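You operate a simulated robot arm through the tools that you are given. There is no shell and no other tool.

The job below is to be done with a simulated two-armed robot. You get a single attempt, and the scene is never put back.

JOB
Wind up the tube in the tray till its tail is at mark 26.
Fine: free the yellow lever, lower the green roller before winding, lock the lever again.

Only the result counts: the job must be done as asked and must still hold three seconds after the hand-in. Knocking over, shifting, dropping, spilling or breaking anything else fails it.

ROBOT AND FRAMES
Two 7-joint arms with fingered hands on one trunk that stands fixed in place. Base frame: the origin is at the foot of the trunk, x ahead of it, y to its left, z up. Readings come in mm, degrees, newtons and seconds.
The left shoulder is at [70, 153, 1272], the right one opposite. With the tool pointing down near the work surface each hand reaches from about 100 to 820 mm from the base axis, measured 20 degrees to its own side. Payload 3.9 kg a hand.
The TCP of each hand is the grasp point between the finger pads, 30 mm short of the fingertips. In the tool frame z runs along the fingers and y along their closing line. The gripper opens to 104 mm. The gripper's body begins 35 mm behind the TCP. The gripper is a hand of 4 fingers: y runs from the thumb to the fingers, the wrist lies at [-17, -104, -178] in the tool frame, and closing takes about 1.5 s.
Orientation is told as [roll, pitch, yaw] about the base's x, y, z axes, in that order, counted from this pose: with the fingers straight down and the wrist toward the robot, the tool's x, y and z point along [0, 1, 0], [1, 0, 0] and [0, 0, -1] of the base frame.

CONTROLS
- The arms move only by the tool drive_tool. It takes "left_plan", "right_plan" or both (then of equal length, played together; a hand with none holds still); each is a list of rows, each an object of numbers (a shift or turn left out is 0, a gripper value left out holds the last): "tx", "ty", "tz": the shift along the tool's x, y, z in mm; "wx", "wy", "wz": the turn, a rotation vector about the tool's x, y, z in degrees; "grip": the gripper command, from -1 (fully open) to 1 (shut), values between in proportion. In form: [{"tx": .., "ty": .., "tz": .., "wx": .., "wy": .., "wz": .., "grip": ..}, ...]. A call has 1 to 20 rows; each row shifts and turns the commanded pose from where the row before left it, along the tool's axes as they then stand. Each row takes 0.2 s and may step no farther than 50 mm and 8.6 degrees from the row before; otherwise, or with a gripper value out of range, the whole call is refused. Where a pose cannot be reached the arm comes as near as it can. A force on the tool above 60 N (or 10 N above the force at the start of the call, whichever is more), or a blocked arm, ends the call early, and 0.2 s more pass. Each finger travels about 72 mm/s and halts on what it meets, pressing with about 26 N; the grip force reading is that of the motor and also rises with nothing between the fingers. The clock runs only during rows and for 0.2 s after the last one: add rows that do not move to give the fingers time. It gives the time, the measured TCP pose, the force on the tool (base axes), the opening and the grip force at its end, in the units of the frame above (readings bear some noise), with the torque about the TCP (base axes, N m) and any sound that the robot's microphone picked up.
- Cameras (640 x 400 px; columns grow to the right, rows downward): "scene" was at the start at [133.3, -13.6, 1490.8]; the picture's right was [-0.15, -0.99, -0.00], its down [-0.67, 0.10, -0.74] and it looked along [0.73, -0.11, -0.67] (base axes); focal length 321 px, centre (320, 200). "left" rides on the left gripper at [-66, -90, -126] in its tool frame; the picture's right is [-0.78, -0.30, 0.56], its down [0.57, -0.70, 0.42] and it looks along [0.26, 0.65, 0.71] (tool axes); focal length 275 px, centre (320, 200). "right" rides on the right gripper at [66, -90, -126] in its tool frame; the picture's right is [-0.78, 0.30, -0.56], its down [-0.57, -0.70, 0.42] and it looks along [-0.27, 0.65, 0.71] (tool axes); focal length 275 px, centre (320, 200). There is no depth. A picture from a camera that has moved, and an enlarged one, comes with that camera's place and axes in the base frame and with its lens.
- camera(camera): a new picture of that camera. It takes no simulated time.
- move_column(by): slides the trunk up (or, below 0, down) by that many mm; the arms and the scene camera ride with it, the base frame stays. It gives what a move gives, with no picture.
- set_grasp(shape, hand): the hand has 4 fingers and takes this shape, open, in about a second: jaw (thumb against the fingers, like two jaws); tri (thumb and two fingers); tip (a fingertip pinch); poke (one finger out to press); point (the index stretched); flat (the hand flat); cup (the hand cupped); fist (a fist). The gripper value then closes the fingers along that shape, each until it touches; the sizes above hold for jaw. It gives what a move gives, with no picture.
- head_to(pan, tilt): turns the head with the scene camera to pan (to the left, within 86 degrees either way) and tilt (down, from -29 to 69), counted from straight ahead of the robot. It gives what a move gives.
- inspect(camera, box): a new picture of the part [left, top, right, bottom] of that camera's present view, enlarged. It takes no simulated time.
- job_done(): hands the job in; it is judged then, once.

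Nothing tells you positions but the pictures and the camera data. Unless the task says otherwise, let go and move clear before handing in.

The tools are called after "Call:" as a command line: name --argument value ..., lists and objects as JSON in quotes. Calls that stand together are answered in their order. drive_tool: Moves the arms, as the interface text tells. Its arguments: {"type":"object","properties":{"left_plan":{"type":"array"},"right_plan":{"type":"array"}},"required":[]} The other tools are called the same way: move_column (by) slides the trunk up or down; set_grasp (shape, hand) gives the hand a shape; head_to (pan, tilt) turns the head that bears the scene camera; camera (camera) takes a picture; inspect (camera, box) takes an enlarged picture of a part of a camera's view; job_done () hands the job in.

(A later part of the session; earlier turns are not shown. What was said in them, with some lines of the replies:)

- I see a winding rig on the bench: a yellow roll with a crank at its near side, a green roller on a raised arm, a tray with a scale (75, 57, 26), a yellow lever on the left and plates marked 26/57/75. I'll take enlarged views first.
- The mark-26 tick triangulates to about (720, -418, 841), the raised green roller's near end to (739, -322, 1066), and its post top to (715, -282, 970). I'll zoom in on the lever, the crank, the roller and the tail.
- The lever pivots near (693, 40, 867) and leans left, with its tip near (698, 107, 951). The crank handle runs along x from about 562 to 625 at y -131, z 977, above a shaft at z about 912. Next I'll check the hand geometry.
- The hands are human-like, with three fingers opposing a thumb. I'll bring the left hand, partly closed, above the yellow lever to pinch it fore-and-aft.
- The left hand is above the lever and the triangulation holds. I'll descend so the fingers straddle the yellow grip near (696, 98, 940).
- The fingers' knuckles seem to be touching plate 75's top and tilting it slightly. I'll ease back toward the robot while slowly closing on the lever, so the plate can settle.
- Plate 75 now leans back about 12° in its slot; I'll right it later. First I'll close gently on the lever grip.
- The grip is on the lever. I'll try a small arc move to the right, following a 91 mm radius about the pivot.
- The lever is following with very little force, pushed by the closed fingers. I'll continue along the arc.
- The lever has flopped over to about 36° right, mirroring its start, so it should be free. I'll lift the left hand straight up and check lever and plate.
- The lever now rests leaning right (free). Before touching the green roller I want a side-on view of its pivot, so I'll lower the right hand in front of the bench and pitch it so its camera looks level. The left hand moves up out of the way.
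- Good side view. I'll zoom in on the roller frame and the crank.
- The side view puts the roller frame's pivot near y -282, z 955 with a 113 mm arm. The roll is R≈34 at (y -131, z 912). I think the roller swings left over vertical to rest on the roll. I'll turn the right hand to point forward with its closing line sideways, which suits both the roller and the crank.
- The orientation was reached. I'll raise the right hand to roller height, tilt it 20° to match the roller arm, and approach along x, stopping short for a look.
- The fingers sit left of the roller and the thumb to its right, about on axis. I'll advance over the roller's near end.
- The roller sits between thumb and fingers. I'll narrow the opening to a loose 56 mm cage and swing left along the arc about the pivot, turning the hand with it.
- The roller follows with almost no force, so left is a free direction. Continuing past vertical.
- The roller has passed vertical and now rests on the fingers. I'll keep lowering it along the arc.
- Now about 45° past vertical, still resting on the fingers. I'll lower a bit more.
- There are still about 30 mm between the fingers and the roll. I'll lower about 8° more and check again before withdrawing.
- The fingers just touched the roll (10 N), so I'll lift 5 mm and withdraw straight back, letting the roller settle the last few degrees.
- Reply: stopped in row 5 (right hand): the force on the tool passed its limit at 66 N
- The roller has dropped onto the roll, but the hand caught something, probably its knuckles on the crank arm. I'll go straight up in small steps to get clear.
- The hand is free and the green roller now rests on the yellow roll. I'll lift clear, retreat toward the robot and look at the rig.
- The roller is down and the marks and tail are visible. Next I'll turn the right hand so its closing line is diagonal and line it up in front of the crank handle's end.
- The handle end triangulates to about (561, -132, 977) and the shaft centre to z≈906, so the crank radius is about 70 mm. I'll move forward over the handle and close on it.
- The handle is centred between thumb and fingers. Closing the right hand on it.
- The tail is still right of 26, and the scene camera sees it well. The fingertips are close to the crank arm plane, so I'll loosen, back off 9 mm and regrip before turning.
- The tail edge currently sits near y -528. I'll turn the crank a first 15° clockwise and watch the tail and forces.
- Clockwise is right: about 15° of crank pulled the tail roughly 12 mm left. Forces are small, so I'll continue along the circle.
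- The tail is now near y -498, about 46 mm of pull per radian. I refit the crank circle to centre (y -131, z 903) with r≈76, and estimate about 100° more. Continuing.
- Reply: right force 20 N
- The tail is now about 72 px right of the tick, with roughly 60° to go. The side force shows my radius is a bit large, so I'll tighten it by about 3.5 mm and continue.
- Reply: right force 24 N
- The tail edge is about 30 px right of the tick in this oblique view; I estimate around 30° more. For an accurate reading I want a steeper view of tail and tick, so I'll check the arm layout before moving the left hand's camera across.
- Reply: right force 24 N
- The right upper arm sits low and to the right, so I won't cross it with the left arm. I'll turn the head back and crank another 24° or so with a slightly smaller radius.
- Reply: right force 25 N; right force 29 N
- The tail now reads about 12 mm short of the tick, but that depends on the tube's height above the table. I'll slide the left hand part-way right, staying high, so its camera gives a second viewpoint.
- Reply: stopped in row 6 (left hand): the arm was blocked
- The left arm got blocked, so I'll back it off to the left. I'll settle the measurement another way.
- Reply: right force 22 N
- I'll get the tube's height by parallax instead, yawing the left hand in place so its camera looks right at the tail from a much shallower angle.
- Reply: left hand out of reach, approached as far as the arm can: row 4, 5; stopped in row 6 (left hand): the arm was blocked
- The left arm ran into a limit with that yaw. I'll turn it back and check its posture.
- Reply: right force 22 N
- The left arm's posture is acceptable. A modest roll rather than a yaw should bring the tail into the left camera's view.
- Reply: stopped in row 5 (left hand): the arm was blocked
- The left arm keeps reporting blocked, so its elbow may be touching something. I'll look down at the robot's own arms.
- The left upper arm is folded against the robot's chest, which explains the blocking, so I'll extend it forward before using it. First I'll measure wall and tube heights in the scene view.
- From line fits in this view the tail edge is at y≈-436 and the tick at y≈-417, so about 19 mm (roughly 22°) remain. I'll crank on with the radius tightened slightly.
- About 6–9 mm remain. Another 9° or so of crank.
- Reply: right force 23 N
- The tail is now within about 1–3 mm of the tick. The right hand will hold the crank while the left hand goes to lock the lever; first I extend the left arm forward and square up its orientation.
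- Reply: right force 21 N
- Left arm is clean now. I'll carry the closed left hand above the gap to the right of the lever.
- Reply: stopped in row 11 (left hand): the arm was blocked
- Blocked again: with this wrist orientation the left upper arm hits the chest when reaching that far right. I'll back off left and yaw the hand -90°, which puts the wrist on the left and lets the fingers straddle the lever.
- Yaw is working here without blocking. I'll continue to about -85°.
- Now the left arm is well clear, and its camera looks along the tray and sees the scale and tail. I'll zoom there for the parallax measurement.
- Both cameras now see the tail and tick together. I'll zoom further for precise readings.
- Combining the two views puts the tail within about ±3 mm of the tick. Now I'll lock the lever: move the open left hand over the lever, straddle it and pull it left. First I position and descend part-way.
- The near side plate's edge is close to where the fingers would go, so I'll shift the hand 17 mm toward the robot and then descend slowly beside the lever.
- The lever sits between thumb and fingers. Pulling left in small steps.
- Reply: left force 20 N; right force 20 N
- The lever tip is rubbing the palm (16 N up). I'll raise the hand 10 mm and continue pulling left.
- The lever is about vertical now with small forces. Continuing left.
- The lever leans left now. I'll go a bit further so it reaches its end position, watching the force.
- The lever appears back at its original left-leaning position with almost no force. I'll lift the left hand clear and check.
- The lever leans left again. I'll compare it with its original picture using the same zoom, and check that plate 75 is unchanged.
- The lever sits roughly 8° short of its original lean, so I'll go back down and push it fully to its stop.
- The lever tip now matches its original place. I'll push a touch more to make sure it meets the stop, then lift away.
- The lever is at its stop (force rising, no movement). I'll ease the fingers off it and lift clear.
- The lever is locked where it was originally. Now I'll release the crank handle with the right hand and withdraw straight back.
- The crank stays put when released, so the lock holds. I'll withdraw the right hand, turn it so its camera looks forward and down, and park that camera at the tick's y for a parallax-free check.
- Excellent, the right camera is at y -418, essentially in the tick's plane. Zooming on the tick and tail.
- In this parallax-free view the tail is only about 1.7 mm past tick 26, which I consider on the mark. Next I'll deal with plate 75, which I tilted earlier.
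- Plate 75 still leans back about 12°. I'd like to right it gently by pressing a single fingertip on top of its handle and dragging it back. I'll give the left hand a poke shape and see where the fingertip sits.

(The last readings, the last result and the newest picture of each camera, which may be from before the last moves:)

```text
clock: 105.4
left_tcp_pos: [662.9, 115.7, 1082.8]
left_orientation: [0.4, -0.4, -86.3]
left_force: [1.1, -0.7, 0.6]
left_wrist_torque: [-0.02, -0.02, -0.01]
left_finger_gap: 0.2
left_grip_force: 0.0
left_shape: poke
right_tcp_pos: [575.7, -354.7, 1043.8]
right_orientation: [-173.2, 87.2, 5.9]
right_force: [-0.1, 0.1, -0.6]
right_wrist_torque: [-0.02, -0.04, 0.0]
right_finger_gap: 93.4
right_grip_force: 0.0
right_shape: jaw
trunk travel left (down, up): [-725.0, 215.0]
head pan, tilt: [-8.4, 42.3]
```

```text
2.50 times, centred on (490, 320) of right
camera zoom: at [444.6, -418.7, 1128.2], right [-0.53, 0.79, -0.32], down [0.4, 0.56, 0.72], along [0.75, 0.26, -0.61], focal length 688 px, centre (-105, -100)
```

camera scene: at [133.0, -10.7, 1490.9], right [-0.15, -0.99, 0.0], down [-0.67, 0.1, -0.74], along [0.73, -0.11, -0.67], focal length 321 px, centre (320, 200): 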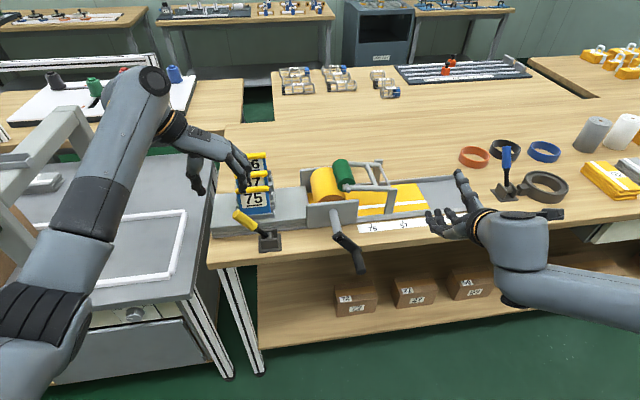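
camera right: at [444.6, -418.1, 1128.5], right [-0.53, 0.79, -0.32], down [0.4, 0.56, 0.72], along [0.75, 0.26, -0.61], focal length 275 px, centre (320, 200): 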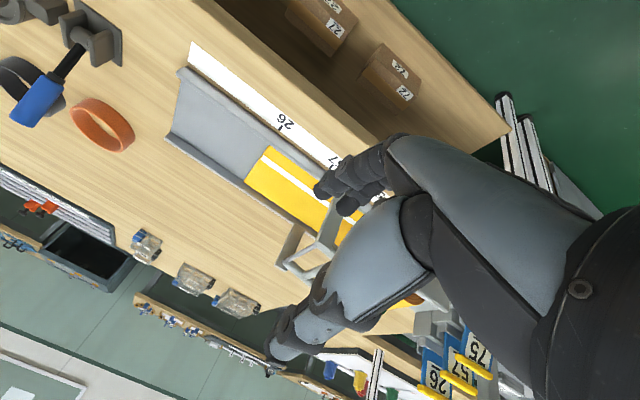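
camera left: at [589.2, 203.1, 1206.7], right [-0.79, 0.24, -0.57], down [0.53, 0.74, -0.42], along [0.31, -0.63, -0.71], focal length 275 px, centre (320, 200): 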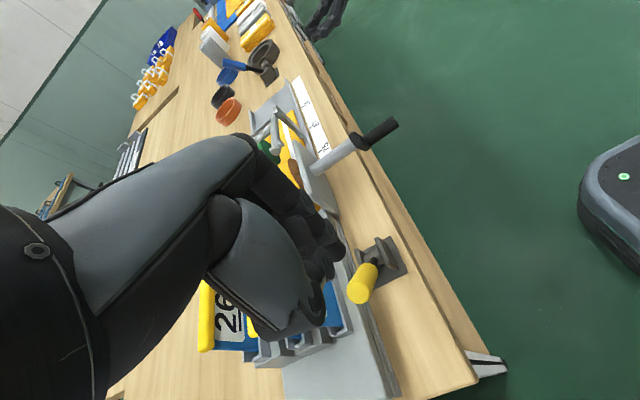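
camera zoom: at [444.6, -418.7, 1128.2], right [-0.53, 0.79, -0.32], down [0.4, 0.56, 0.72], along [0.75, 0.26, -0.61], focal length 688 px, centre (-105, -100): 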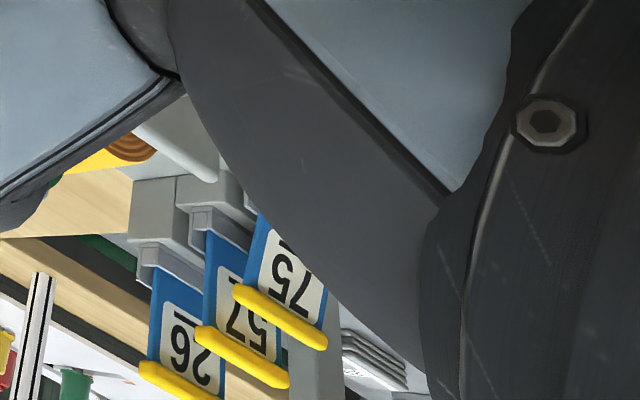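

The poke shape is still bulky. I'll try the point shape.

Call:
set_grasp --hand "left" --shape "point"

Call:
camera --camera "left"

Call:
inspect --camera "scene" --box '[150, 90, 310, 240]'

```text
clock: 106.3
left_tcp_pos: [662.1, 117.0, 1082.4]
left_orientation: [0.5, -0.3, -86.3]
left_force: [0.8, -0.1, 0.5]
left_wrist_torque: [0.0, 0.02, 0.04]
left_finger_gap: 0.0
left_grip_force: 0.0
left_shape: point
right_tcp_pos: [574.3, -354.3, 1042.9]
right_orientation: [-173.5, 87.2, 5.4]
right_force: [0.3, 0.0, 0.2]
right_wrist_torque: [0.0, -0.03, 0.03]
right_finger_gap: 93.3
right_grip_force: 0.1
right_shape: jaw
trunk travel left (down, up): [-725.0, 215.0]
head pan, tilt: [-8.4, 42.3]
```

```text
taken
camera left: at [589.1, 203.2, 1206.7], right [-0.79, 0.24, -0.57], down [0.53, 0.74, -0.42], along [0.31, -0.63, -0.71], focal length 275 px, centre (320, 200)
```

left: 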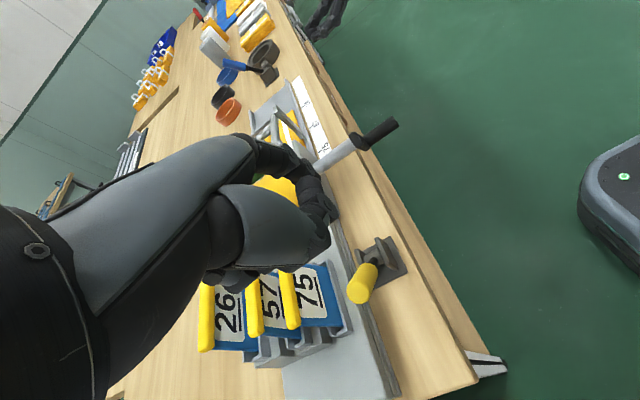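

```text
2.67 times, centred on (230, 165) of scene
camera zoom: at [133.2, -11.3, 1490.8], right [-0.15, -0.99, 0.0], down [-0.67, 0.1, -0.74], along [0.73, -0.11, -0.67], focal length 856 px, centre (560, 293)
```

zoom: 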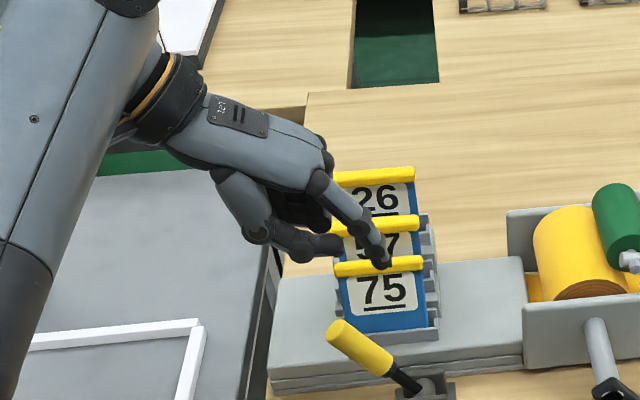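

The point shape gives a slender index finger. If the left hand points forward with its fingers downward, the finger can hook just over plate 75's handle from the front and draw it upright. I'll reorient high above the plates.

Call:
drive_tool --left_plan '[{"tz": -20, "tx": 8}, {"tz": -20, "tx": 8}, {"tz": -20, "tx": 8}, {"tz": -10, "tx": 6}, {"wy": 8.2}, {"wy": 8.2}, {"wy": 8.2}, {"wy": 8.2}, {"wy": 8.2}, {"wy": 8.2}, {"wy": 8.2}, {"wy": 8.2}, {"wy": 8.2}, {"wy": 8.2}, {"wy": 8.0}, {}]'

Call:
camera --camera "scene"

```text
clock: 109.7
left_tcp_pos: [690.8, 116.4, 1152.4]
left_orientation: [90.6, -0.3, -86.1]
left_force: [-0.6, 0.2, -0.4]
left_wrist_torque: [0.0, 0.0, 0.01]
left_finger_gap: 0.2
left_grip_force: 0.1
left_shape: point
right_tcp_pos: [574.6, -354.5, 1043.2]
right_orientation: [-173.3, 87.2, 5.6]
right_force: [0.6, 1.0, -0.4]
right_wrist_torque: [-0.03, 0.02, -0.01]
right_finger_gap: 93.6
right_grip_force: 0.0
right_shape: jaw
trunk travel left (down, up): [-725.0, 215.0]
head pan, tilt: [-8.4, 42.3]
```

```text
taken
camera scene: at [133.2, -11.4, 1490.8], right [-0.15, -0.99, 0.0], down [-0.67, 0.1, -0.74], along [0.73, -0.11, -0.67], focal length 321 px, centre (320, 200)
```

scene: 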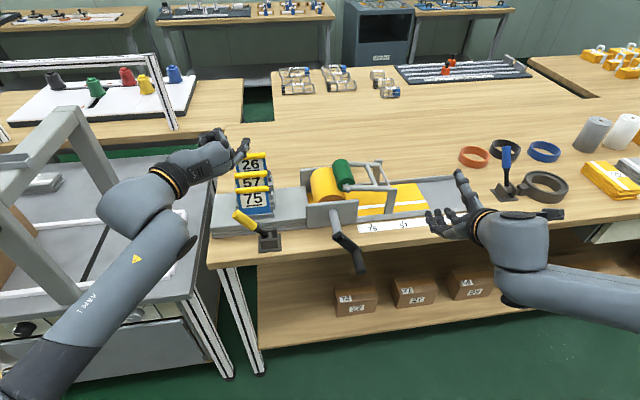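

That rotation worked. Now the second turn, bringing the finger side downward.

Call:
drive_tool --left_plan '[{"wz": 8.2}, {"wz": 8.2}, {"wz": 8.2}, {"wz": 8.2}, {"wz": 8.2}, {"wz": 8.2}, {"wz": 8.2}, {"wz": 8.2}, {"wz": 8.2}, {"wz": 8.2}, {"wz": 6.0}, {}]'

Call:
camera --camera "scene"

Call:
inspect --camera "scene" --box '[180, 90, 300, 220]'

Call:
camera --camera "left"

```text
clock: 112.3
left_tcp_pos: [691.6, 118.1, 1151.0]
left_orientation: [102.5, 87.7, -73.7]
left_force: [0.0, -0.2, -0.4]
left_wrist_torque: [-0.01, -0.02, -0.01]
left_finger_gap: 0.0
left_grip_force: 0.1
left_shape: point
right_tcp_pos: [573.9, -353.8, 1044.2]
right_orientation: [-173.8, 87.2, 5.3]
right_force: [0.4, 0.4, -0.3]
right_wrist_torque: [-0.01, -0.01, -0.03]
right_finger_gap: 93.6
right_grip_force: 0.0
right_shape: jaw
trunk travel left (down, up): [-725.0, 215.0]
head pan, tilt: [-8.4, 42.3]
```

```text
taken
camera scene: at [133.1, -11.1, 1490.8], right [-0.15, -0.99, 0.0], down [-0.67, 0.1, -0.74], along [0.73, -0.11, -0.67], focal length 321 px, centre (320, 200)
```

scene: 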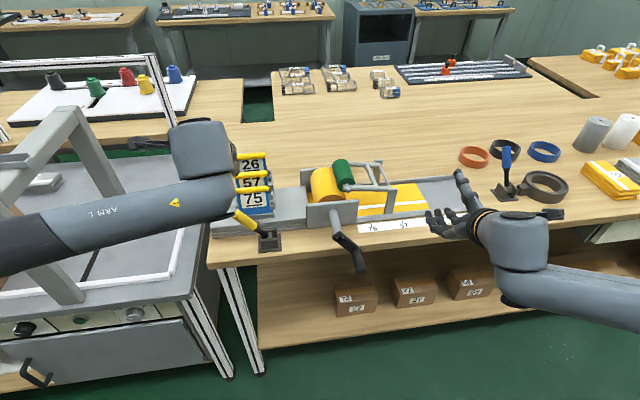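

```text
3.08 times, centred on (240, 155) of scene
camera zoom: at [133.1, -11.1, 1490.8], right [-0.15, -0.99, 0.0], down [-0.67, 0.1, -0.74], along [0.73, -0.11, -0.67], focal length 988 px, centre (566, 338)
```

zoom: 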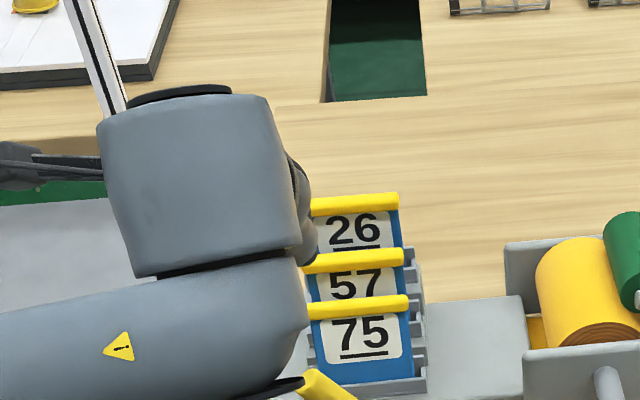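

```text
taken
camera left: at [560.0, 179.9, 1237.6], right [0.5, 0.82, 0.27], down [0.45, -0.51, 0.73], along [0.74, -0.24, -0.63], focal length 275 px, centre (320, 200)
```

left: 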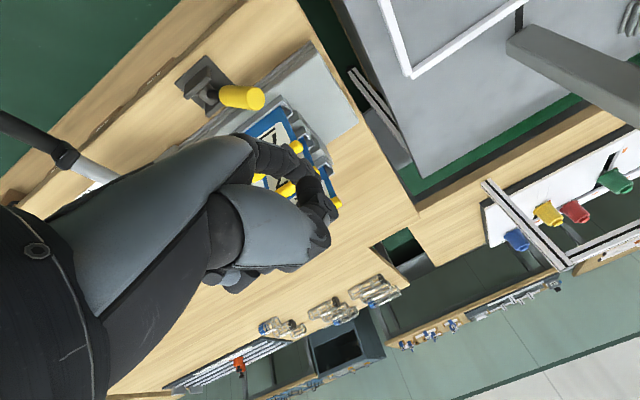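

The left index now points forward and down above the plates, but the scene view is hidden by the arm. I'll bring the right hand over so its camera gives a side view of plate 75 and the fingertip.

Call:
drive_tool --right_plan '[{"tx": -24, "tz": 3}, {"tx": -24, "tz": 3}, {"tx": -24, "tz": 3}, {"tx": -24, "tz": 3}, {"tx": -24, "tz": 3}, {"tx": -24, "tz": 3}, {"tx": -24, "tz": 3}, {"tx": -24, "tz": 3}, {"tx": -24, "tz": 3}, {"tx": -24, "tz": 3}, {"tx": -24, "tz": 3}, {"tx": -20, "tz": 3}, {"wz": 7}, {"wz": 7}, {"wz": 7}, {"wz": 7}, {"wz": 7}, {"wz": 7}, {}]'

Call:
camera --camera "right"

Call:
camera --camera "scene"

```text
clock: 116.3
left_tcp_pos: [692.5, 118.1, 1150.9]
left_orientation: [101.7, 87.5, -74.5]
left_force: [0.8, 0.1, 0.7]
left_wrist_torque: [-0.01, 0.0, 0.0]
left_finger_gap: 0.0
left_grip_force: 0.1
left_shape: point
right_tcp_pos: [616.0, -71.7, 1049.0]
right_orientation: [-94.1, 47.6, 86.0]
right_force: [-0.4, 0.4, 0.1]
right_wrist_torque: [-0.01, 0.0, 0.0]
right_finger_gap: 93.5
right_grip_force: 0.1
right_shape: jaw
trunk travel left (down, up): [-725.0, 215.0]
head pan, tilt: [-8.4, 42.3]
```

```text
taken
camera right: at [487.6, -178.9, 1065.9], right [-0.56, 0.78, 0.28], down [0.38, -0.06, 0.92], along [0.74, 0.62, -0.27], focal length 275 px, centre (320, 200)
```

right: 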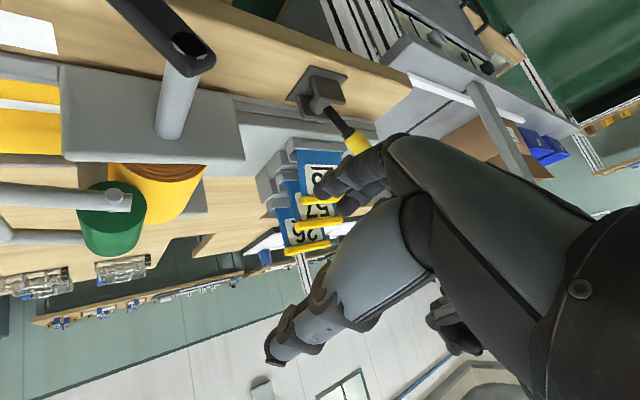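

```text
taken
camera scene: at [133.3, -11.2, 1490.8], right [-0.15, -0.99, 0.0], down [-0.67, 0.1, -0.74], along [0.73, -0.11, -0.67], focal length 321 px, centre (320, 200)
```

scene: 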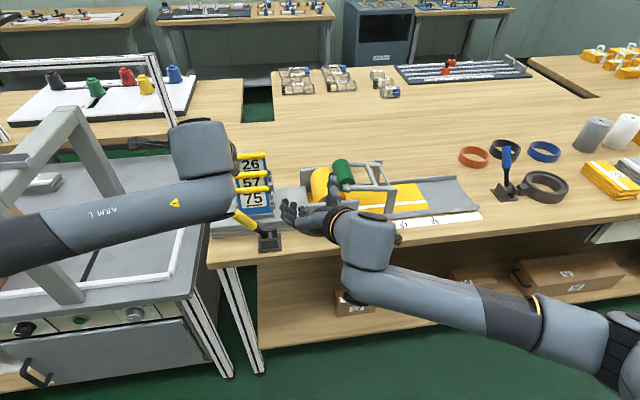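

Call:
inspect --camera "right" --box '[250, 130, 370, 270]'

Call:
inspect --camera "right" --box '[380, 250, 520, 370]'

Call:
inspect --camera "left" --box '[220, 100, 380, 260]'

```text
2.86 times, centred on (310, 200) of right
camera zoom: at [487.6, -178.9, 1065.9], right [-0.56, 0.78, 0.28], down [0.38, -0.06, 0.92], along [0.74, 0.62, -0.27], focal length 786 px, centre (349, 200)
```

zoom: 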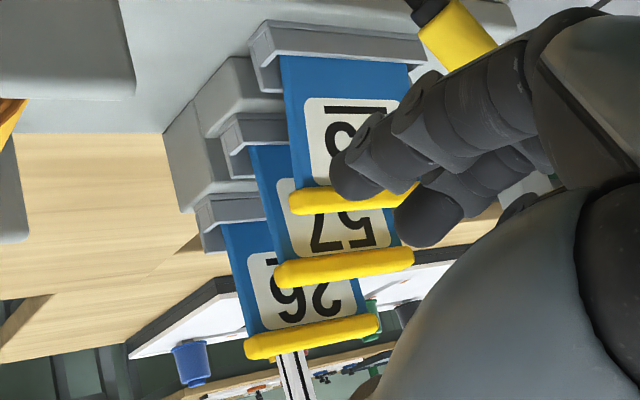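

```text
3.33 times, centred on (450, 310) of right
camera zoom: at [487.6, -178.9, 1065.9], right [-0.56, 0.78, 0.28], down [0.38, -0.06, 0.92], along [0.74, 0.62, -0.27], focal length 918 px, centre (-113, -167)
```

zoom: 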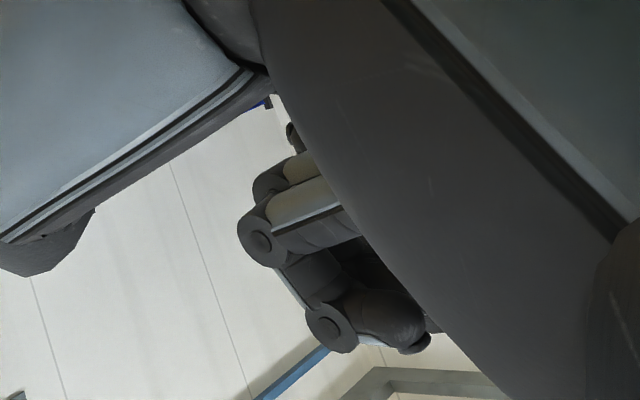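

```text
2.50 times, centred on (300, 180) of left
camera zoom: at [560.1, 179.8, 1237.4], right [0.5, 0.82, 0.27], down [0.45, -0.51, 0.73], along [0.74, -0.24, -0.63], focal length 688 px, centre (370, 250)
```

zoom: 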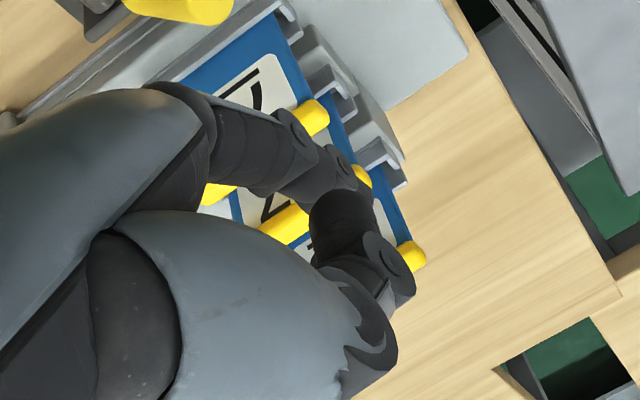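

The side view shows plate 75 leaning back, with its handle top near (767, y 29–110, z 964). The left index tip was triangulated at [-19, 64, 17] in the tool frame. I'll shift the right hand right for room and bring the fingertip above the handle.

Call:
drive_tool --right_plan '[{"ty": -10, "tx": 11}, {"ty": -10, "tx": 11}, {"ty": -10, "tx": 11}, {"ty": -10, "tx": 11}, {}, {}]' --left_plan '[{}, {"tx": 16.4, "ty": 16, "tz": 12.1}, {"tx": 16.4, "ty": 16, "tz": 12.1}, {"tx": 16.4, "ty": 16, "tz": 12.1}, {"tx": 16.4, "ty": 14, "tz": 12.1}, {"tx": 16.4, "ty": 10, "tz": 10}]'

Call:
inspect --camera "right" --box '[240, 120, 400, 280]'

Call:
inspect --camera "left" --box '[220, 100, 380, 260]'

Call:
inspect --camera "scene" --box '[200, 100, 320, 220]'

```text
clock: 117.7
left_tcp_pos: [756.2, 36.2, 1081.5]
left_orientation: [102.5, 87.6, -73.6]
left_force: [-0.1, 0.3, 0.0]
left_wrist_torque: [-0.03, 0.03, 0.01]
left_finger_gap: 0.1
left_grip_force: 0.0
left_shape: point
right_tcp_pos: [616.0, -132.2, 1047.7]
right_orientation: [-94.1, 47.6, 85.9]
right_force: [-0.6, -0.5, -0.6]
right_wrist_torque: [0.01, 0.0, 0.01]
right_finger_gap: 93.4
right_grip_force: 0.1
right_shape: jaw
trunk travel left (down, up): [-725.0, 215.0]
head pan, tilt: [-8.4, 42.3]
```

```text
2.50 times, centred on (320, 200) of right
camera zoom: at [486.5, -239.9, 1065.0], right [-0.56, 0.78, 0.28], down [0.38, -0.06, 0.92], along [0.74, 0.62, -0.27], focal length 688 px, centre (320, 200)
```

zoom: 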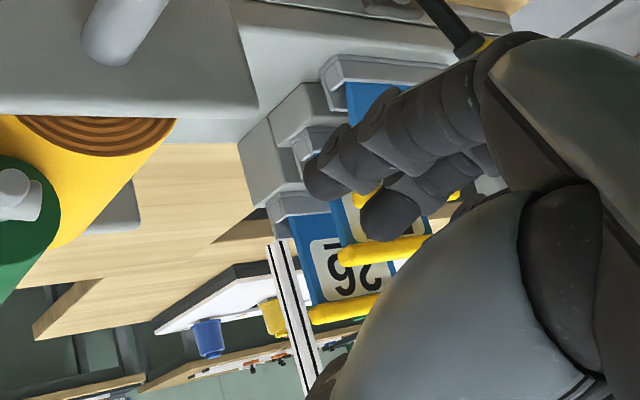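

```text
2.50 times, centred on (300, 180) of left
camera zoom: at [625.0, 98.4, 1168.2], right [0.5, 0.82, 0.27], down [0.45, -0.51, 0.73], along [0.74, -0.24, -0.63], focal length 688 px, centre (370, 250)
```

zoom: 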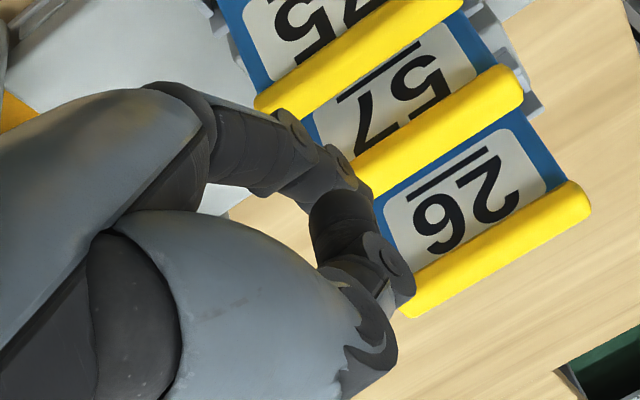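

```text
3.33 times, centred on (260, 160) of scene
camera zoom: at [133.8, -12.4, 1490.8], right [-0.15, -0.99, 0.0], down [-0.67, 0.1, -0.74], along [0.73, -0.11, -0.67], focal length 1070 px, centre (520, 333)
```

zoom: 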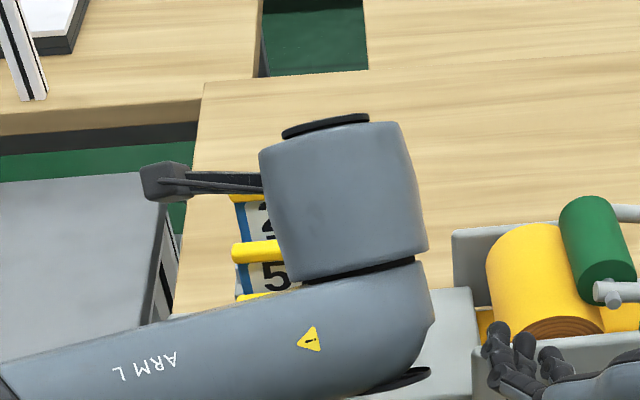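

The fingertip is about 50 mm above plate 75's handle. The right hand's own fingers block its view, so I'll fold them into a fist.

Call:
set_grasp --hand "right" --shape "fist"

Call:
drive_tool --left_plan '[{"ty": 10}, {"ty": 10}, {"ty": 8}, {}]'

Call:
inspect --camera "right" --box '[240, 120, 400, 280]'

Call:
inspect --camera "left" --box '[220, 100, 380, 260]'

```text
clock: 118.6
left_tcp_pos: [754.9, 38.2, 1082.7]
left_orientation: [102.0, 87.5, -74.3]
left_force: [-0.1, 0.5, -0.5]
left_wrist_torque: [0.04, -0.01, 0.0]
left_finger_gap: 0.0
left_grip_force: 0.0
left_shape: point
right_tcp_pos: [614.5, -131.3, 1047.0]
right_orientation: [-94.1, 47.6, 85.9]
right_force: [0.8, 0.3, -0.4]
right_wrist_torque: [0.03, 0.01, -0.03]
right_finger_gap: 0.0
right_grip_force: 0.0
right_shape: fist
trunk travel left (down, up): [-725.0, 215.0]
head pan, tilt: [-8.4, 42.3]
```

```text
clock: 119.6
left_tcp_pos: [756.1, 36.9, 1056.2]
left_orientation: [101.8, 87.5, -74.3]
left_force: [0.3, 0.3, -0.3]
left_wrist_torque: [0.0, 0.03, 0.01]
left_finger_gap: 0.1
left_grip_force: 0.2
left_shape: point
right_tcp_pos: [613.3, -132.4, 1047.6]
right_orientation: [-94.1, 47.7, 86.0]
right_force: [-0.3, 0.1, 0.4]
right_wrist_torque: [-0.01, 0.02, -0.02]
right_finger_gap: 0.1
right_grip_force: 0.1
right_shape: fist
trunk travel left (down, up): [-725.0, 215.0]
head pan, tilt: [-8.4, 42.3]
```

```text
2.50 times, centred on (320, 200) of right
camera zoom: at [486.1, -239.0, 1065.3], right [-0.56, 0.78, 0.28], down [0.38, -0.06, 0.92], along [0.74, 0.62, -0.27], focal length 688 px, centre (320, 200)
```

zoom: 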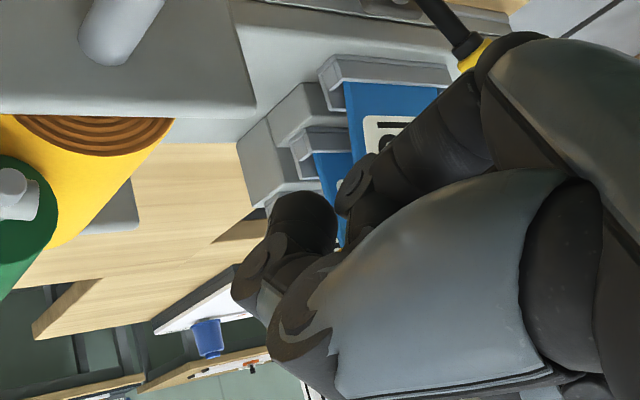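

```text
2.50 times, centred on (300, 180) of left
camera zoom: at [625.3, 97.8, 1141.1], right [0.5, 0.82, 0.27], down [0.45, -0.51, 0.73], along [0.74, -0.24, -0.63], focal length 688 px, centre (370, 250)
```

zoom: 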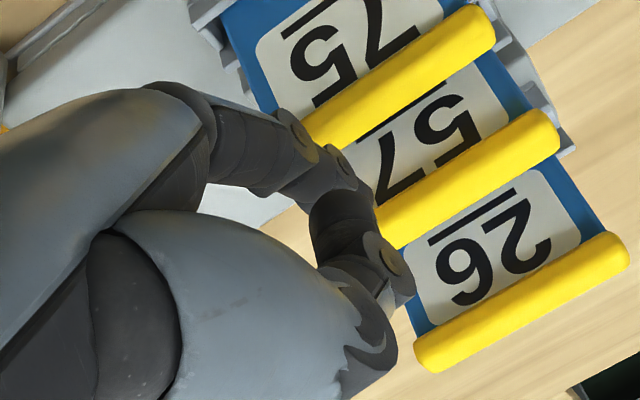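

The left camera shows the index over the right end of plate 75's handle, well short of plate 57. I'll lower in small steps and watch for contact.

Call:
drive_tool --left_plan '[{"ty": 6}, {"ty": 6}, {}]'

Call:
inspect --camera "left" --box '[220, 100, 380, 260]'

Call:
inspect --camera "scene" --box '[200, 120, 320, 220]'

```text
clock: 120.4
left_tcp_pos: [756.3, 35.4, 1043.6]
left_orientation: [101.9, 87.5, -74.4]
left_force: [0.0, -0.4, 0.6]
left_wrist_torque: [0.0, 0.02, 0.05]
left_finger_gap: 0.0
left_grip_force: 0.0
left_shape: point
right_tcp_pos: [613.7, -131.6, 1049.1]
right_orientation: [-94.1, 47.7, 86.0]
right_force: [0.1, -0.3, -0.4]
right_wrist_torque: [0.01, 0.05, 0.02]
right_finger_gap: 0.0
right_grip_force: 0.1
right_shape: fist
trunk travel left (down, up): [-725.0, 215.0]
head pan, tilt: [-8.4, 42.3]
```

```text
2.50 times, centred on (300, 180) of left
camera zoom: at [624.9, 97.7, 1129.9], right [0.5, 0.82, 0.27], down [0.45, -0.51, 0.73], along [0.74, -0.24, -0.63], focal length 688 px, centre (370, 250)
```

zoom: 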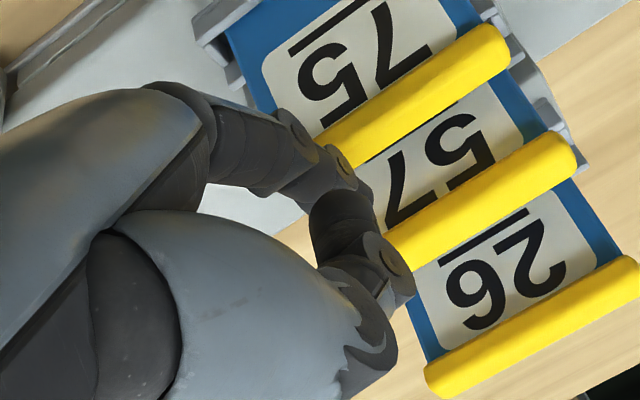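

```text
4.00 times, centred on (260, 170) of scene
camera zoom: at [133.2, -11.3, 1490.8], right [-0.15, -0.99, 0.0], down [-0.67, 0.1, -0.74], along [0.73, -0.11, -0.67], focal length 1285 px, centre (560, 320)
```

zoom: 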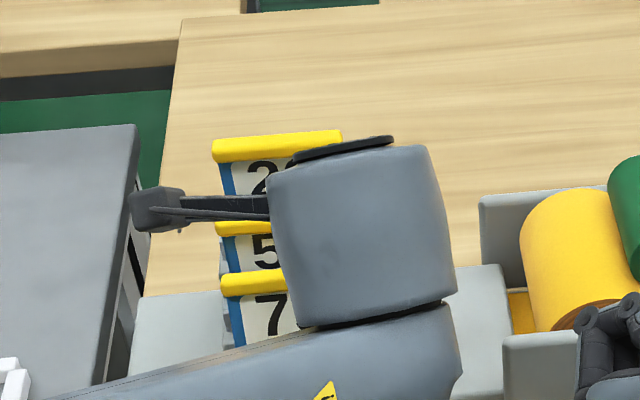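

The finger crosses near the handle's right end, so I'll shift 15 mm left and continue lowering in small steps.

Call:
drive_tool --left_plan '[{"tx": -8}, {"tx": -7}, {"ty": 3}, {"ty": 2}, {}]'

Call:
inspect --camera "left" --box '[220, 100, 380, 260]'

```text
clock: 121.6
left_tcp_pos: [755.2, 52.0, 1038.4]
left_orientation: [102.4, 87.4, -73.8]
left_force: [0.2, 0.5, 0.7]
left_wrist_torque: [0.01, -0.02, 0.01]
left_finger_gap: 96.0
left_grip_force: 0.0
left_shape: point
right_tcp_pos: [615.0, -131.1, 1047.7]
right_orientation: [-94.1, 47.5, 86.0]
right_force: [0.0, 0.8, 0.8]
right_wrist_torque: [0.01, 0.04, -0.01]
right_finger_gap: 0.0
right_grip_force: 0.1
right_shape: fist
trunk travel left (down, up): [-725.0, 215.0]
head pan, tilt: [-8.4, 42.3]
```

```text
2.50 times, centred on (300, 180) of left
camera zoom: at [623.9, 112.6, 1124.4], right [0.5, 0.82, 0.27], down [0.45, -0.51, 0.73], along [0.74, -0.24, -0.63], focal length 688 px, centre (370, 250)
```

zoom: 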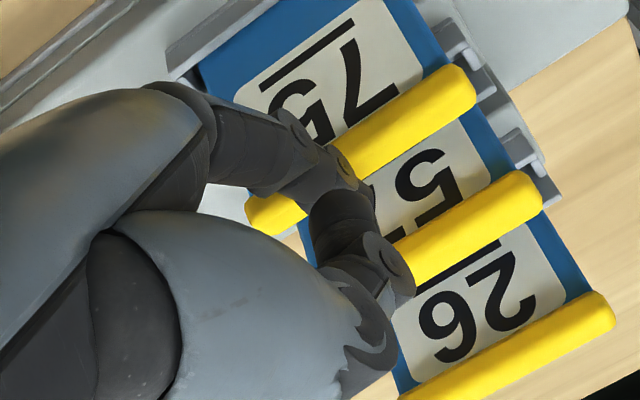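

The index now crosses plate 75's handle about a third of the way along. I'll lower 2 mm at a time.

Call:
drive_tool --left_plan '[{"ty": 2}, {"ty": 2}, {}]'

Call:
inspect --camera "left" --box '[220, 100, 380, 260]'

```text
clock: 122.4
left_tcp_pos: [754.3, 50.3, 1035.2]
left_orientation: [104.1, 87.4, -72.1]
left_force: [-1.6, 0.2, 3.9]
left_wrist_torque: [0.05, 0.02, 0.02]
left_finger_gap: 95.9
left_grip_force: 0.0
left_shape: point
right_tcp_pos: [613.5, -132.7, 1049.5]
right_orientation: [-94.3, 47.7, 86.0]
right_force: [1.5, -1.3, -0.8]
right_wrist_torque: [-0.02, -0.03, -0.01]
right_finger_gap: 0.0
right_grip_force: 0.0
right_shape: fist
trunk travel left (down, up): [-725.0, 215.0]
head pan, tilt: [-8.4, 42.3]
```

```text
2.50 times, centred on (300, 180) of left
camera zoom: at [623.0, 112.5, 1120.7], right [0.5, 0.82, 0.27], down [0.45, -0.51, 0.73], along [0.74, -0.24, -0.63], focal length 688 px, centre (370, 250)
```

zoom: 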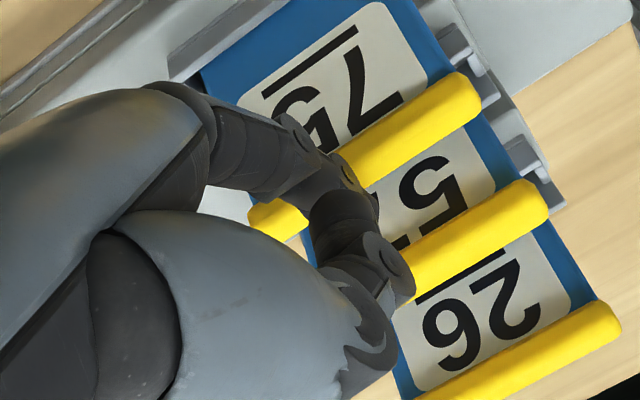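

Contact (about 4 N), but the reaction suggests the tip lands on the handle's front side. I'll lift, advance 10 mm and lower again.

Call:
drive_tool --left_plan '[{"ty": -4}, {"ty": -4}, {"tz": 5}, {"tz": 5}, {"ty": 3}, {"ty": 2}, {}]'

Call:
inspect --camera "left" --box '[220, 100, 380, 260]'

```text
clock: 124.0
left_tcp_pos: [765.0, 50.6, 1038.6]
left_orientation: [102.7, 87.5, -73.4]
left_force: [0.3, 0.5, 1.2]
left_wrist_torque: [0.01, -0.03, -0.02]
left_finger_gap: 96.0
left_grip_force: 0.0
left_shape: point
right_tcp_pos: [613.8, -131.6, 1048.6]
right_orientation: [-94.1, 47.6, 85.9]
right_force: [-0.1, 1.0, -0.4]
right_wrist_torque: [-0.01, 0.02, 0.03]
right_finger_gap: 0.0
right_grip_force: 0.0
right_shape: fist
trunk travel left (down, up): [-725.0, 215.0]
head pan, tilt: [-8.4, 42.3]
```

```text
2.50 times, centred on (300, 180) of left
camera zoom: at [633.9, 112.7, 1123.6], right [0.5, 0.82, 0.27], down [0.45, -0.51, 0.73], along [0.74, -0.24, -0.63], focal length 688 px, centre (370, 250)
```

zoom: 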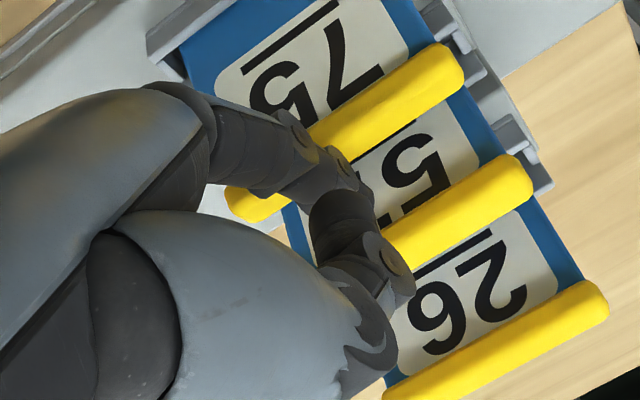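

Call:
drive_tool --left_plan '[{"ty": 2}, {"ty": 1.5}, {}]'

Call:
inspect --camera "left" --box '[220, 100, 380, 260]'

```text
clock: 124.8
left_tcp_pos: [765.2, 50.6, 1034.9]
left_orientation: [103.8, 87.4, -72.5]
left_force: [-0.2, -0.1, 4.9]
left_wrist_torque: [0.02, -0.03, 0.0]
left_finger_gap: 96.0
left_grip_force: 0.0
left_shape: point
right_tcp_pos: [614.9, -132.7, 1049.0]
right_orientation: [-94.1, 47.6, 86.0]
right_force: [0.1, 0.1, 0.3]
right_wrist_torque: [-0.02, -0.04, -0.02]
right_finger_gap: 0.0
right_grip_force: 0.0
right_shape: fist
trunk travel left (down, up): [-725.0, 215.0]
head pan, tilt: [-8.4, 42.3]
```

```text
2.50 times, centred on (300, 180) of left
camera zoom: at [633.3, 112.8, 1120.6], right [0.5, 0.82, 0.27], down [0.45, -0.51, 0.73], along [0.74, -0.24, -0.63], focal length 688 px, centre (370, 250)
```

zoom: 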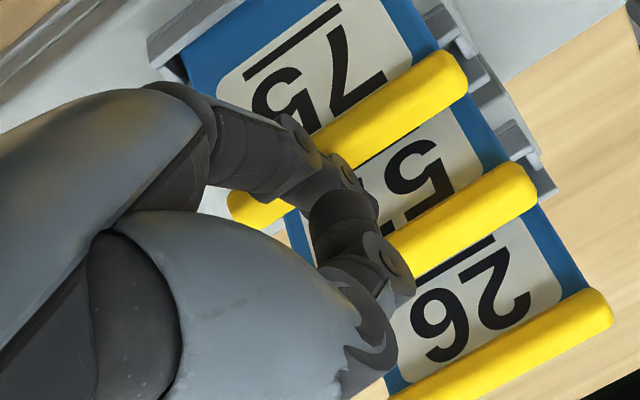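

Clean vertical contact of about 5 N on top of the handle. Now I'll drag gently toward the robot.

Call:
drive_tool --left_plan '[{"tz": -2}, {"tz": -2}, {"tz": -2}, {}]'

Call:
inspect --camera "left" --box '[220, 100, 380, 260]'

```text
clock: 125.8
left_tcp_pos: [759.6, 50.0, 1034.6]
left_orientation: [103.3, 87.4, -72.7]
left_force: [0.6, 1.5, 5.1]
left_wrist_torque: [0.06, -0.03, 0.03]
left_finger_gap: 95.9
left_grip_force: 0.1
left_shape: point
right_tcp_pos: [614.2, -131.7, 1049.4]
right_orientation: [-94.2, 47.7, 86.0]
right_force: [0.2, 0.4, 0.1]
right_wrist_torque: [-0.02, 0.02, 0.01]
right_finger_gap: 0.0
right_grip_force: 0.0
right_shape: fist
trunk travel left (down, up): [-725.0, 215.0]
head pan, tilt: [-8.4, 42.3]
```

```text
2.50 times, centred on (300, 180) of left
camera zoom: at [627.6, 112.6, 1120.4], right [0.5, 0.82, 0.27], down [0.45, -0.51, 0.73], along [0.74, -0.24, -0.63], focal length 688 px, centre (370, 250)
```

zoom: 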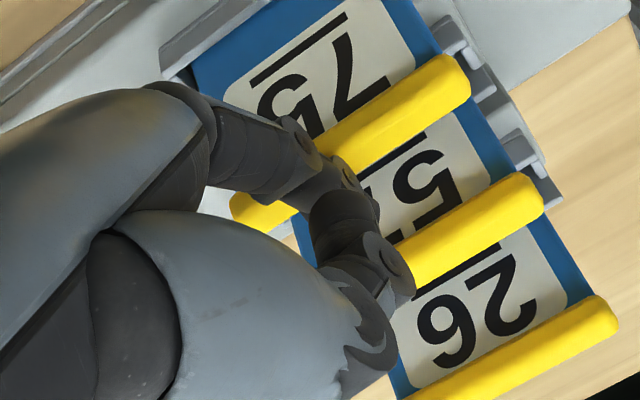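

The finger mostly slides and plate 75 barely moves. A harder hook would risk plate 57, so I'll leave the plate as it stands, slightly leaning in its slot. I'll lift straight up and move both hands clear.

Call:
drive_tool --left_plan '[{"ty": -8}, {"ty": -12}, {"ty": -15}, {"ty": -20}, {"ty": -20}, {"ty": -20}, {"tz": -20}, {"tz": -20}, {"tz": -20}, {"tz": -20}, {}]'

Call:
inspect --camera "left" --box '[180, 60, 420, 260]'

Call:
inspect --camera "scene" --box '[200, 120, 340, 260]'

```text
clock: 128.2
left_tcp_pos: [678.4, 49.6, 1127.8]
left_orientation: [101.6, 87.5, -74.5]
left_force: [-0.3, 0.8, -0.1]
left_wrist_torque: [-0.01, 0.0, -0.01]
left_finger_gap: 96.2
left_grip_force: 0.0
left_shape: point
right_tcp_pos: [615.1, -132.5, 1048.3]
right_orientation: [-94.1, 47.6, 85.9]
right_force: [0.4, 0.3, 0.2]
right_wrist_torque: [0.0, -0.01, 0.0]
right_finger_gap: 0.0
right_grip_force: 0.0
right_shape: fist
trunk travel left (down, up): [-725.0, 215.0]
head pan, tilt: [-8.4, 42.3]
```

```text
2.00 times, centred on (300, 160) of left
camera zoom: at [546.8, 111.0, 1213.8], right [0.5, 0.82, 0.27], down [0.45, -0.51, 0.73], along [0.74, -0.24, -0.63], focal length 551 px, centre (360, 280)
```

zoom: 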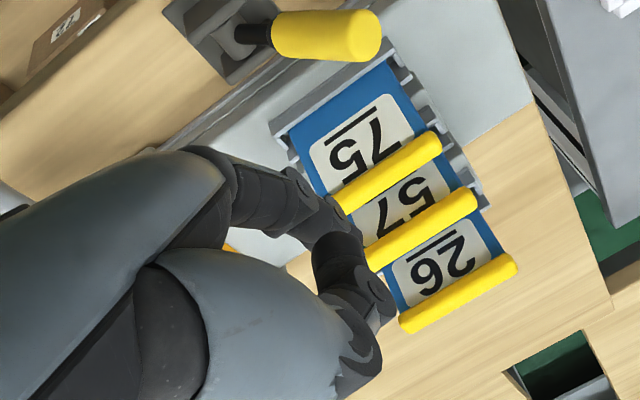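

```text
2.86 times, centred on (270, 190) of scene
camera zoom: at [133.7, -11.5, 1490.8], right [-0.15, -0.99, 0.0], down [-0.67, 0.1, -0.74], along [0.73, -0.11, -0.67], focal length 918 px, centre (463, 229)
```

zoom: 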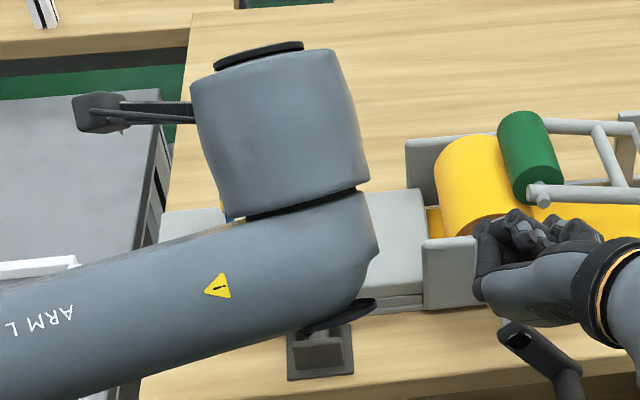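

Both hands continue to clear positions.

Call:
drive_tool --left_plan '[{"ty": -10, "tx": -16, "tz": -10}, {"ty": -10, "tx": -16, "tz": -10}, {"ty": -10, "tx": -16, "tz": -10}, {"ty": -10, "tx": -16, "tz": -10}, {"ty": -10, "tx": -16, "tz": -10}, {"ty": -5, "tx": -16, "tz": -10}, {"tx": -16, "tz": -5}, {"tx": -16}, {}, {}, {}, {}]' --right_plan '[{"tz": -20}, {"tz": -20}, {"tz": -20}, {"tz": -20}, {"tz": -20}, {"ty": -25, "tx": 3.3}, {"ty": -25, "tx": 3.3}, {"ty": -25, "tx": 3.3}, {"ty": -25, "tx": 3.3}, {"ty": -25, "tx": 3.3}, {"ty": -25, "tx": 3.3}, {}]'

Call:
camera --camera "scene"

Call:
inspect --camera "scene" --box '[200, 100, 500, 290]'

Call:
inspect --camera "scene" --box '[415, 170, 485, 225]'

Call:
inspect --camera "scene" --box '[210, 140, 300, 260]'

```text
clock: 130.8
left_tcp_pos: [603.7, 173.2, 1176.9]
left_orientation: [101.4, 87.6, -74.7]
left_force: [-0.2, 0.2, -0.5]
left_wrist_torque: [-0.01, 0.01, -0.01]
left_finger_gap: 96.2
left_grip_force: 0.1
left_shape: point
right_tcp_pos: [509.6, -244.3, 1142.4]
right_orientation: [-93.9, 47.7, 86.1]
right_force: [-0.5, -0.2, -0.4]
right_wrist_torque: [-0.05, 0.0, 0.05]
right_finger_gap: 0.0
right_grip_force: 0.0
right_shape: fist
trunk travel left (down, up): [-725.0, 215.0]
head pan, tilt: [-8.4, 42.3]
```

```text
taken
camera scene: at [133.6, -11.7, 1490.8], right [-0.15, -0.99, 0.0], down [-0.67, 0.1, -0.74], along [0.73, -0.11, -0.67], focal length 321 px, centre (320, 200)
```

scene: 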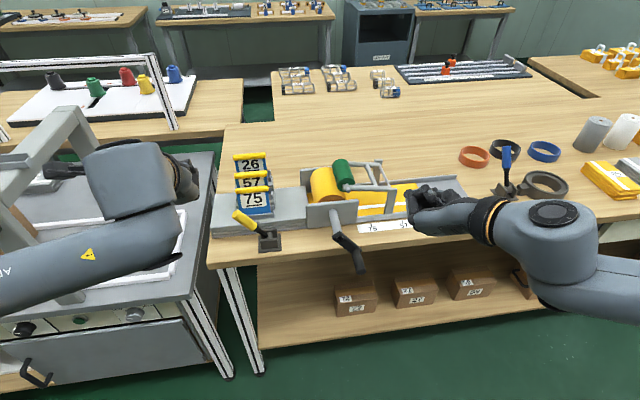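

```text
2.11 times, centred on (350, 195) of scene
camera zoom: at [133.6, -11.7, 1490.8], right [-0.15, -0.99, 0.0], down [-0.67, 0.1, -0.74], along [0.73, -0.11, -0.67], focal length 676 px, centre (257, 210)
```

zoom: 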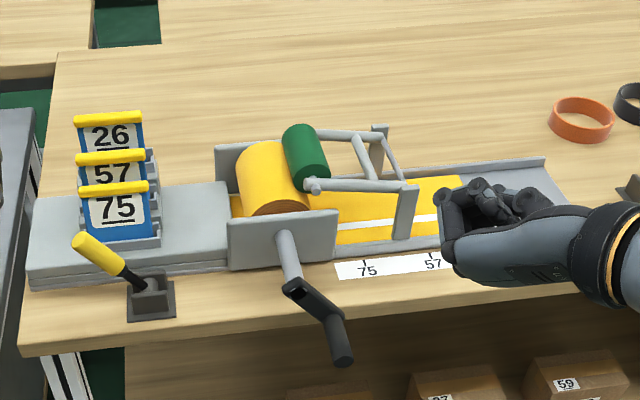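

```text
7.27 times, centred on (450, 198) of scene
camera zoom: at [133.6, -11.7, 1490.8], right [-0.15, -0.99, 0.0], down [-0.67, 0.1, -0.74], along [0.73, -0.11, -0.67], focal length 2336 px, centre (-626, 218)
```

zoom: 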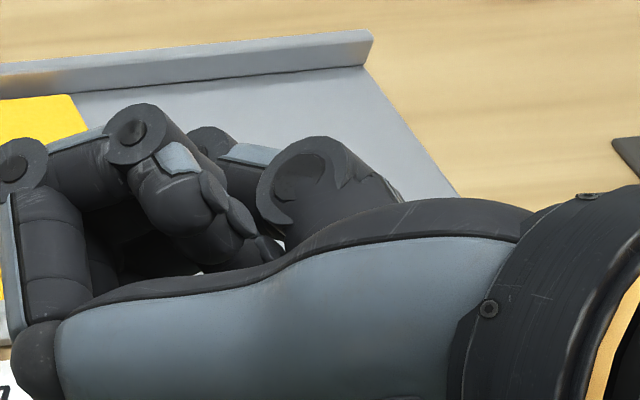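

```text
3.33 times, centred on (255, 200) of scene
camera zoom: at [133.6, -11.7, 1490.8], right [-0.15, -0.99, 0.0], down [-0.67, 0.1, -0.74], along [0.73, -0.11, -0.67], focal length 1070 px, centre (537, 200)
```

zoom: 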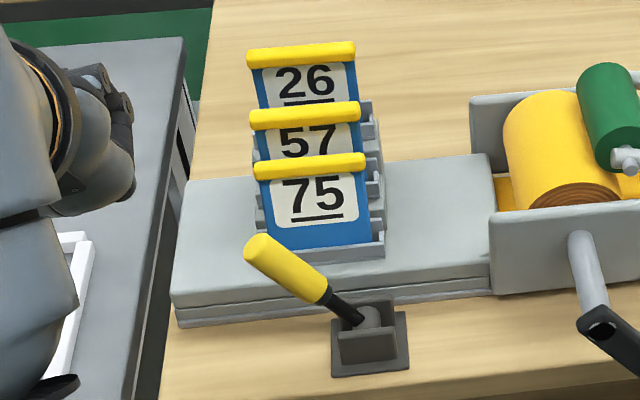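

All looks in order: lever locked left, roller down, crank stationary. I'll pull the right hand out of the line of sight for a last look at the tail.

Call:
drive_tool --right_plan '[{"ty": -20, "tz": -15, "tx": 15}, {"ty": -20, "tz": -15, "tx": 15}, {"ty": -20, "tz": -15, "tx": 15}, {"tx": 25}, {"tx": 25}, {"tx": 25}, {}, {}]'

Call:
inspect --camera "scene" --box '[200, 100, 500, 290]'

Call:
inspect --camera "scene" --box '[415, 170, 485, 225]'

Call:
camera --camera "scene"

```text
clock: 132.6
left_tcp_pos: [603.5, 172.7, 1176.6]
left_orientation: [102.0, 87.5, -74.1]
left_force: [0.0, 0.3, -0.3]
left_wrist_torque: [0.0, -0.02, -0.04]
left_finger_gap: 96.0
left_grip_force: 0.0
left_shape: point
right_tcp_pos: [466.6, -373.9, 1098.8]
right_orientation: [-94.0, 47.6, 86.0]
right_force: [0.5, 0.3, 0.2]
right_wrist_torque: [-0.05, -0.03, 0.03]
right_finger_gap: 0.1
right_grip_force: 0.1
right_shape: fist
right hand out of reach, approached as far as the arm can: row 3
trunk travel left (down, up): [-725.0, 215.0]
head pan, tilt: [-8.4, 42.3]
```

```text
2.11 times, centred on (350, 195) of scene
camera zoom: at [133.1, -11.2, 1490.8], right [-0.15, -0.99, 0.0], down [-0.67, 0.1, -0.74], along [0.73, -0.11, -0.67], focal length 676 px, centre (257, 210)
```

zoom: 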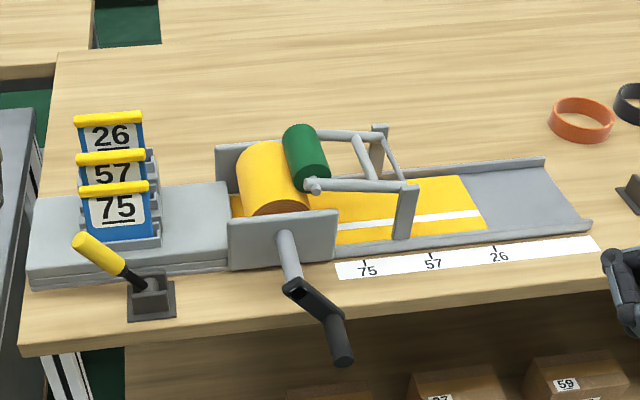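

```text
7.27 times, centred on (450, 198) of scene
camera zoom: at [133.1, -11.2, 1490.8], right [-0.15, -0.99, 0.0], down [-0.67, 0.1, -0.74], along [0.73, -0.11, -0.67], focal length 2336 px, centre (-626, 218)
```

zoom: 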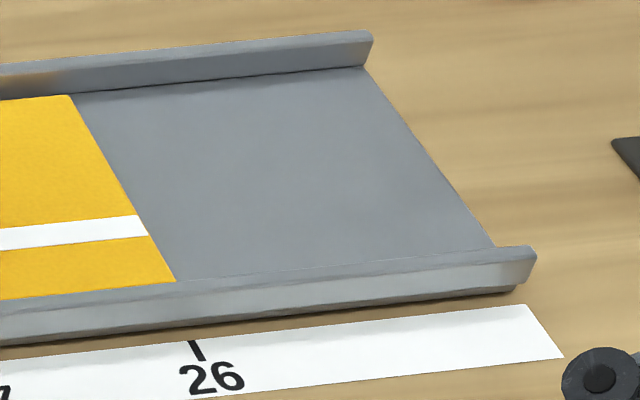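

```text
taken
camera scene: at [133.1, -11.2, 1490.8], right [-0.15, -0.99, 0.0], down [-0.67, 0.1, -0.74], along [0.73, -0.11, -0.67], focal length 321 px, centre (320, 200)
```

scene: 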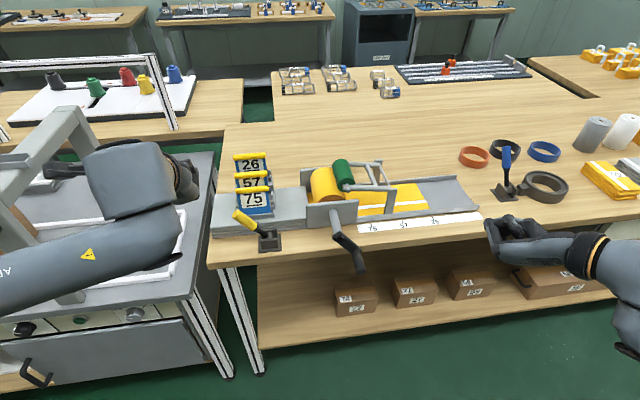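

Final view: the tail is at mark 26 (within about 2 mm), the green roller is down on the roll and the yellow lever is back in its locked position. The crank is still and both hands are clear. Plate 75 still leans back roughly 9° in its slot, from when my fingers touched it. Handing in.

Call:
job_done

```text
The job is handed in.
```

I wound the tube until its tail was at mark 26, then locked the yellow lever again and handed the job in. One thing went wrong along the way: I tilted number plate 75.

- **Tail:** it sits about 1.7 mm past the tick for 26. I measured that with a camera directly in line with the mark, and the tail hasn't moved since I let go of the crank.
- **Yellow lever:** I freed it before winding and pushed it back to its original stop afterwards. The crank held when I released it.
- **Green roller:** I lowered it to the left before winding, and it rests on the yellow roll. I took left to be the right way because it swung that way freely and then dropped onto the roll.
- **Plate 75:** on my first approach to the lever my fingers touched this plate. It now leans back about 9° in its slot. I tried to stand it up again but barely moved it, and I stopped so as not to knock plate 57. This could count as shifting something else.

I also bumped a few things without seeing any damage. I briefly hit the roll with about 10 N and something near the crank with about 66 N, and the left arm pressed against the robot's chest a few times.
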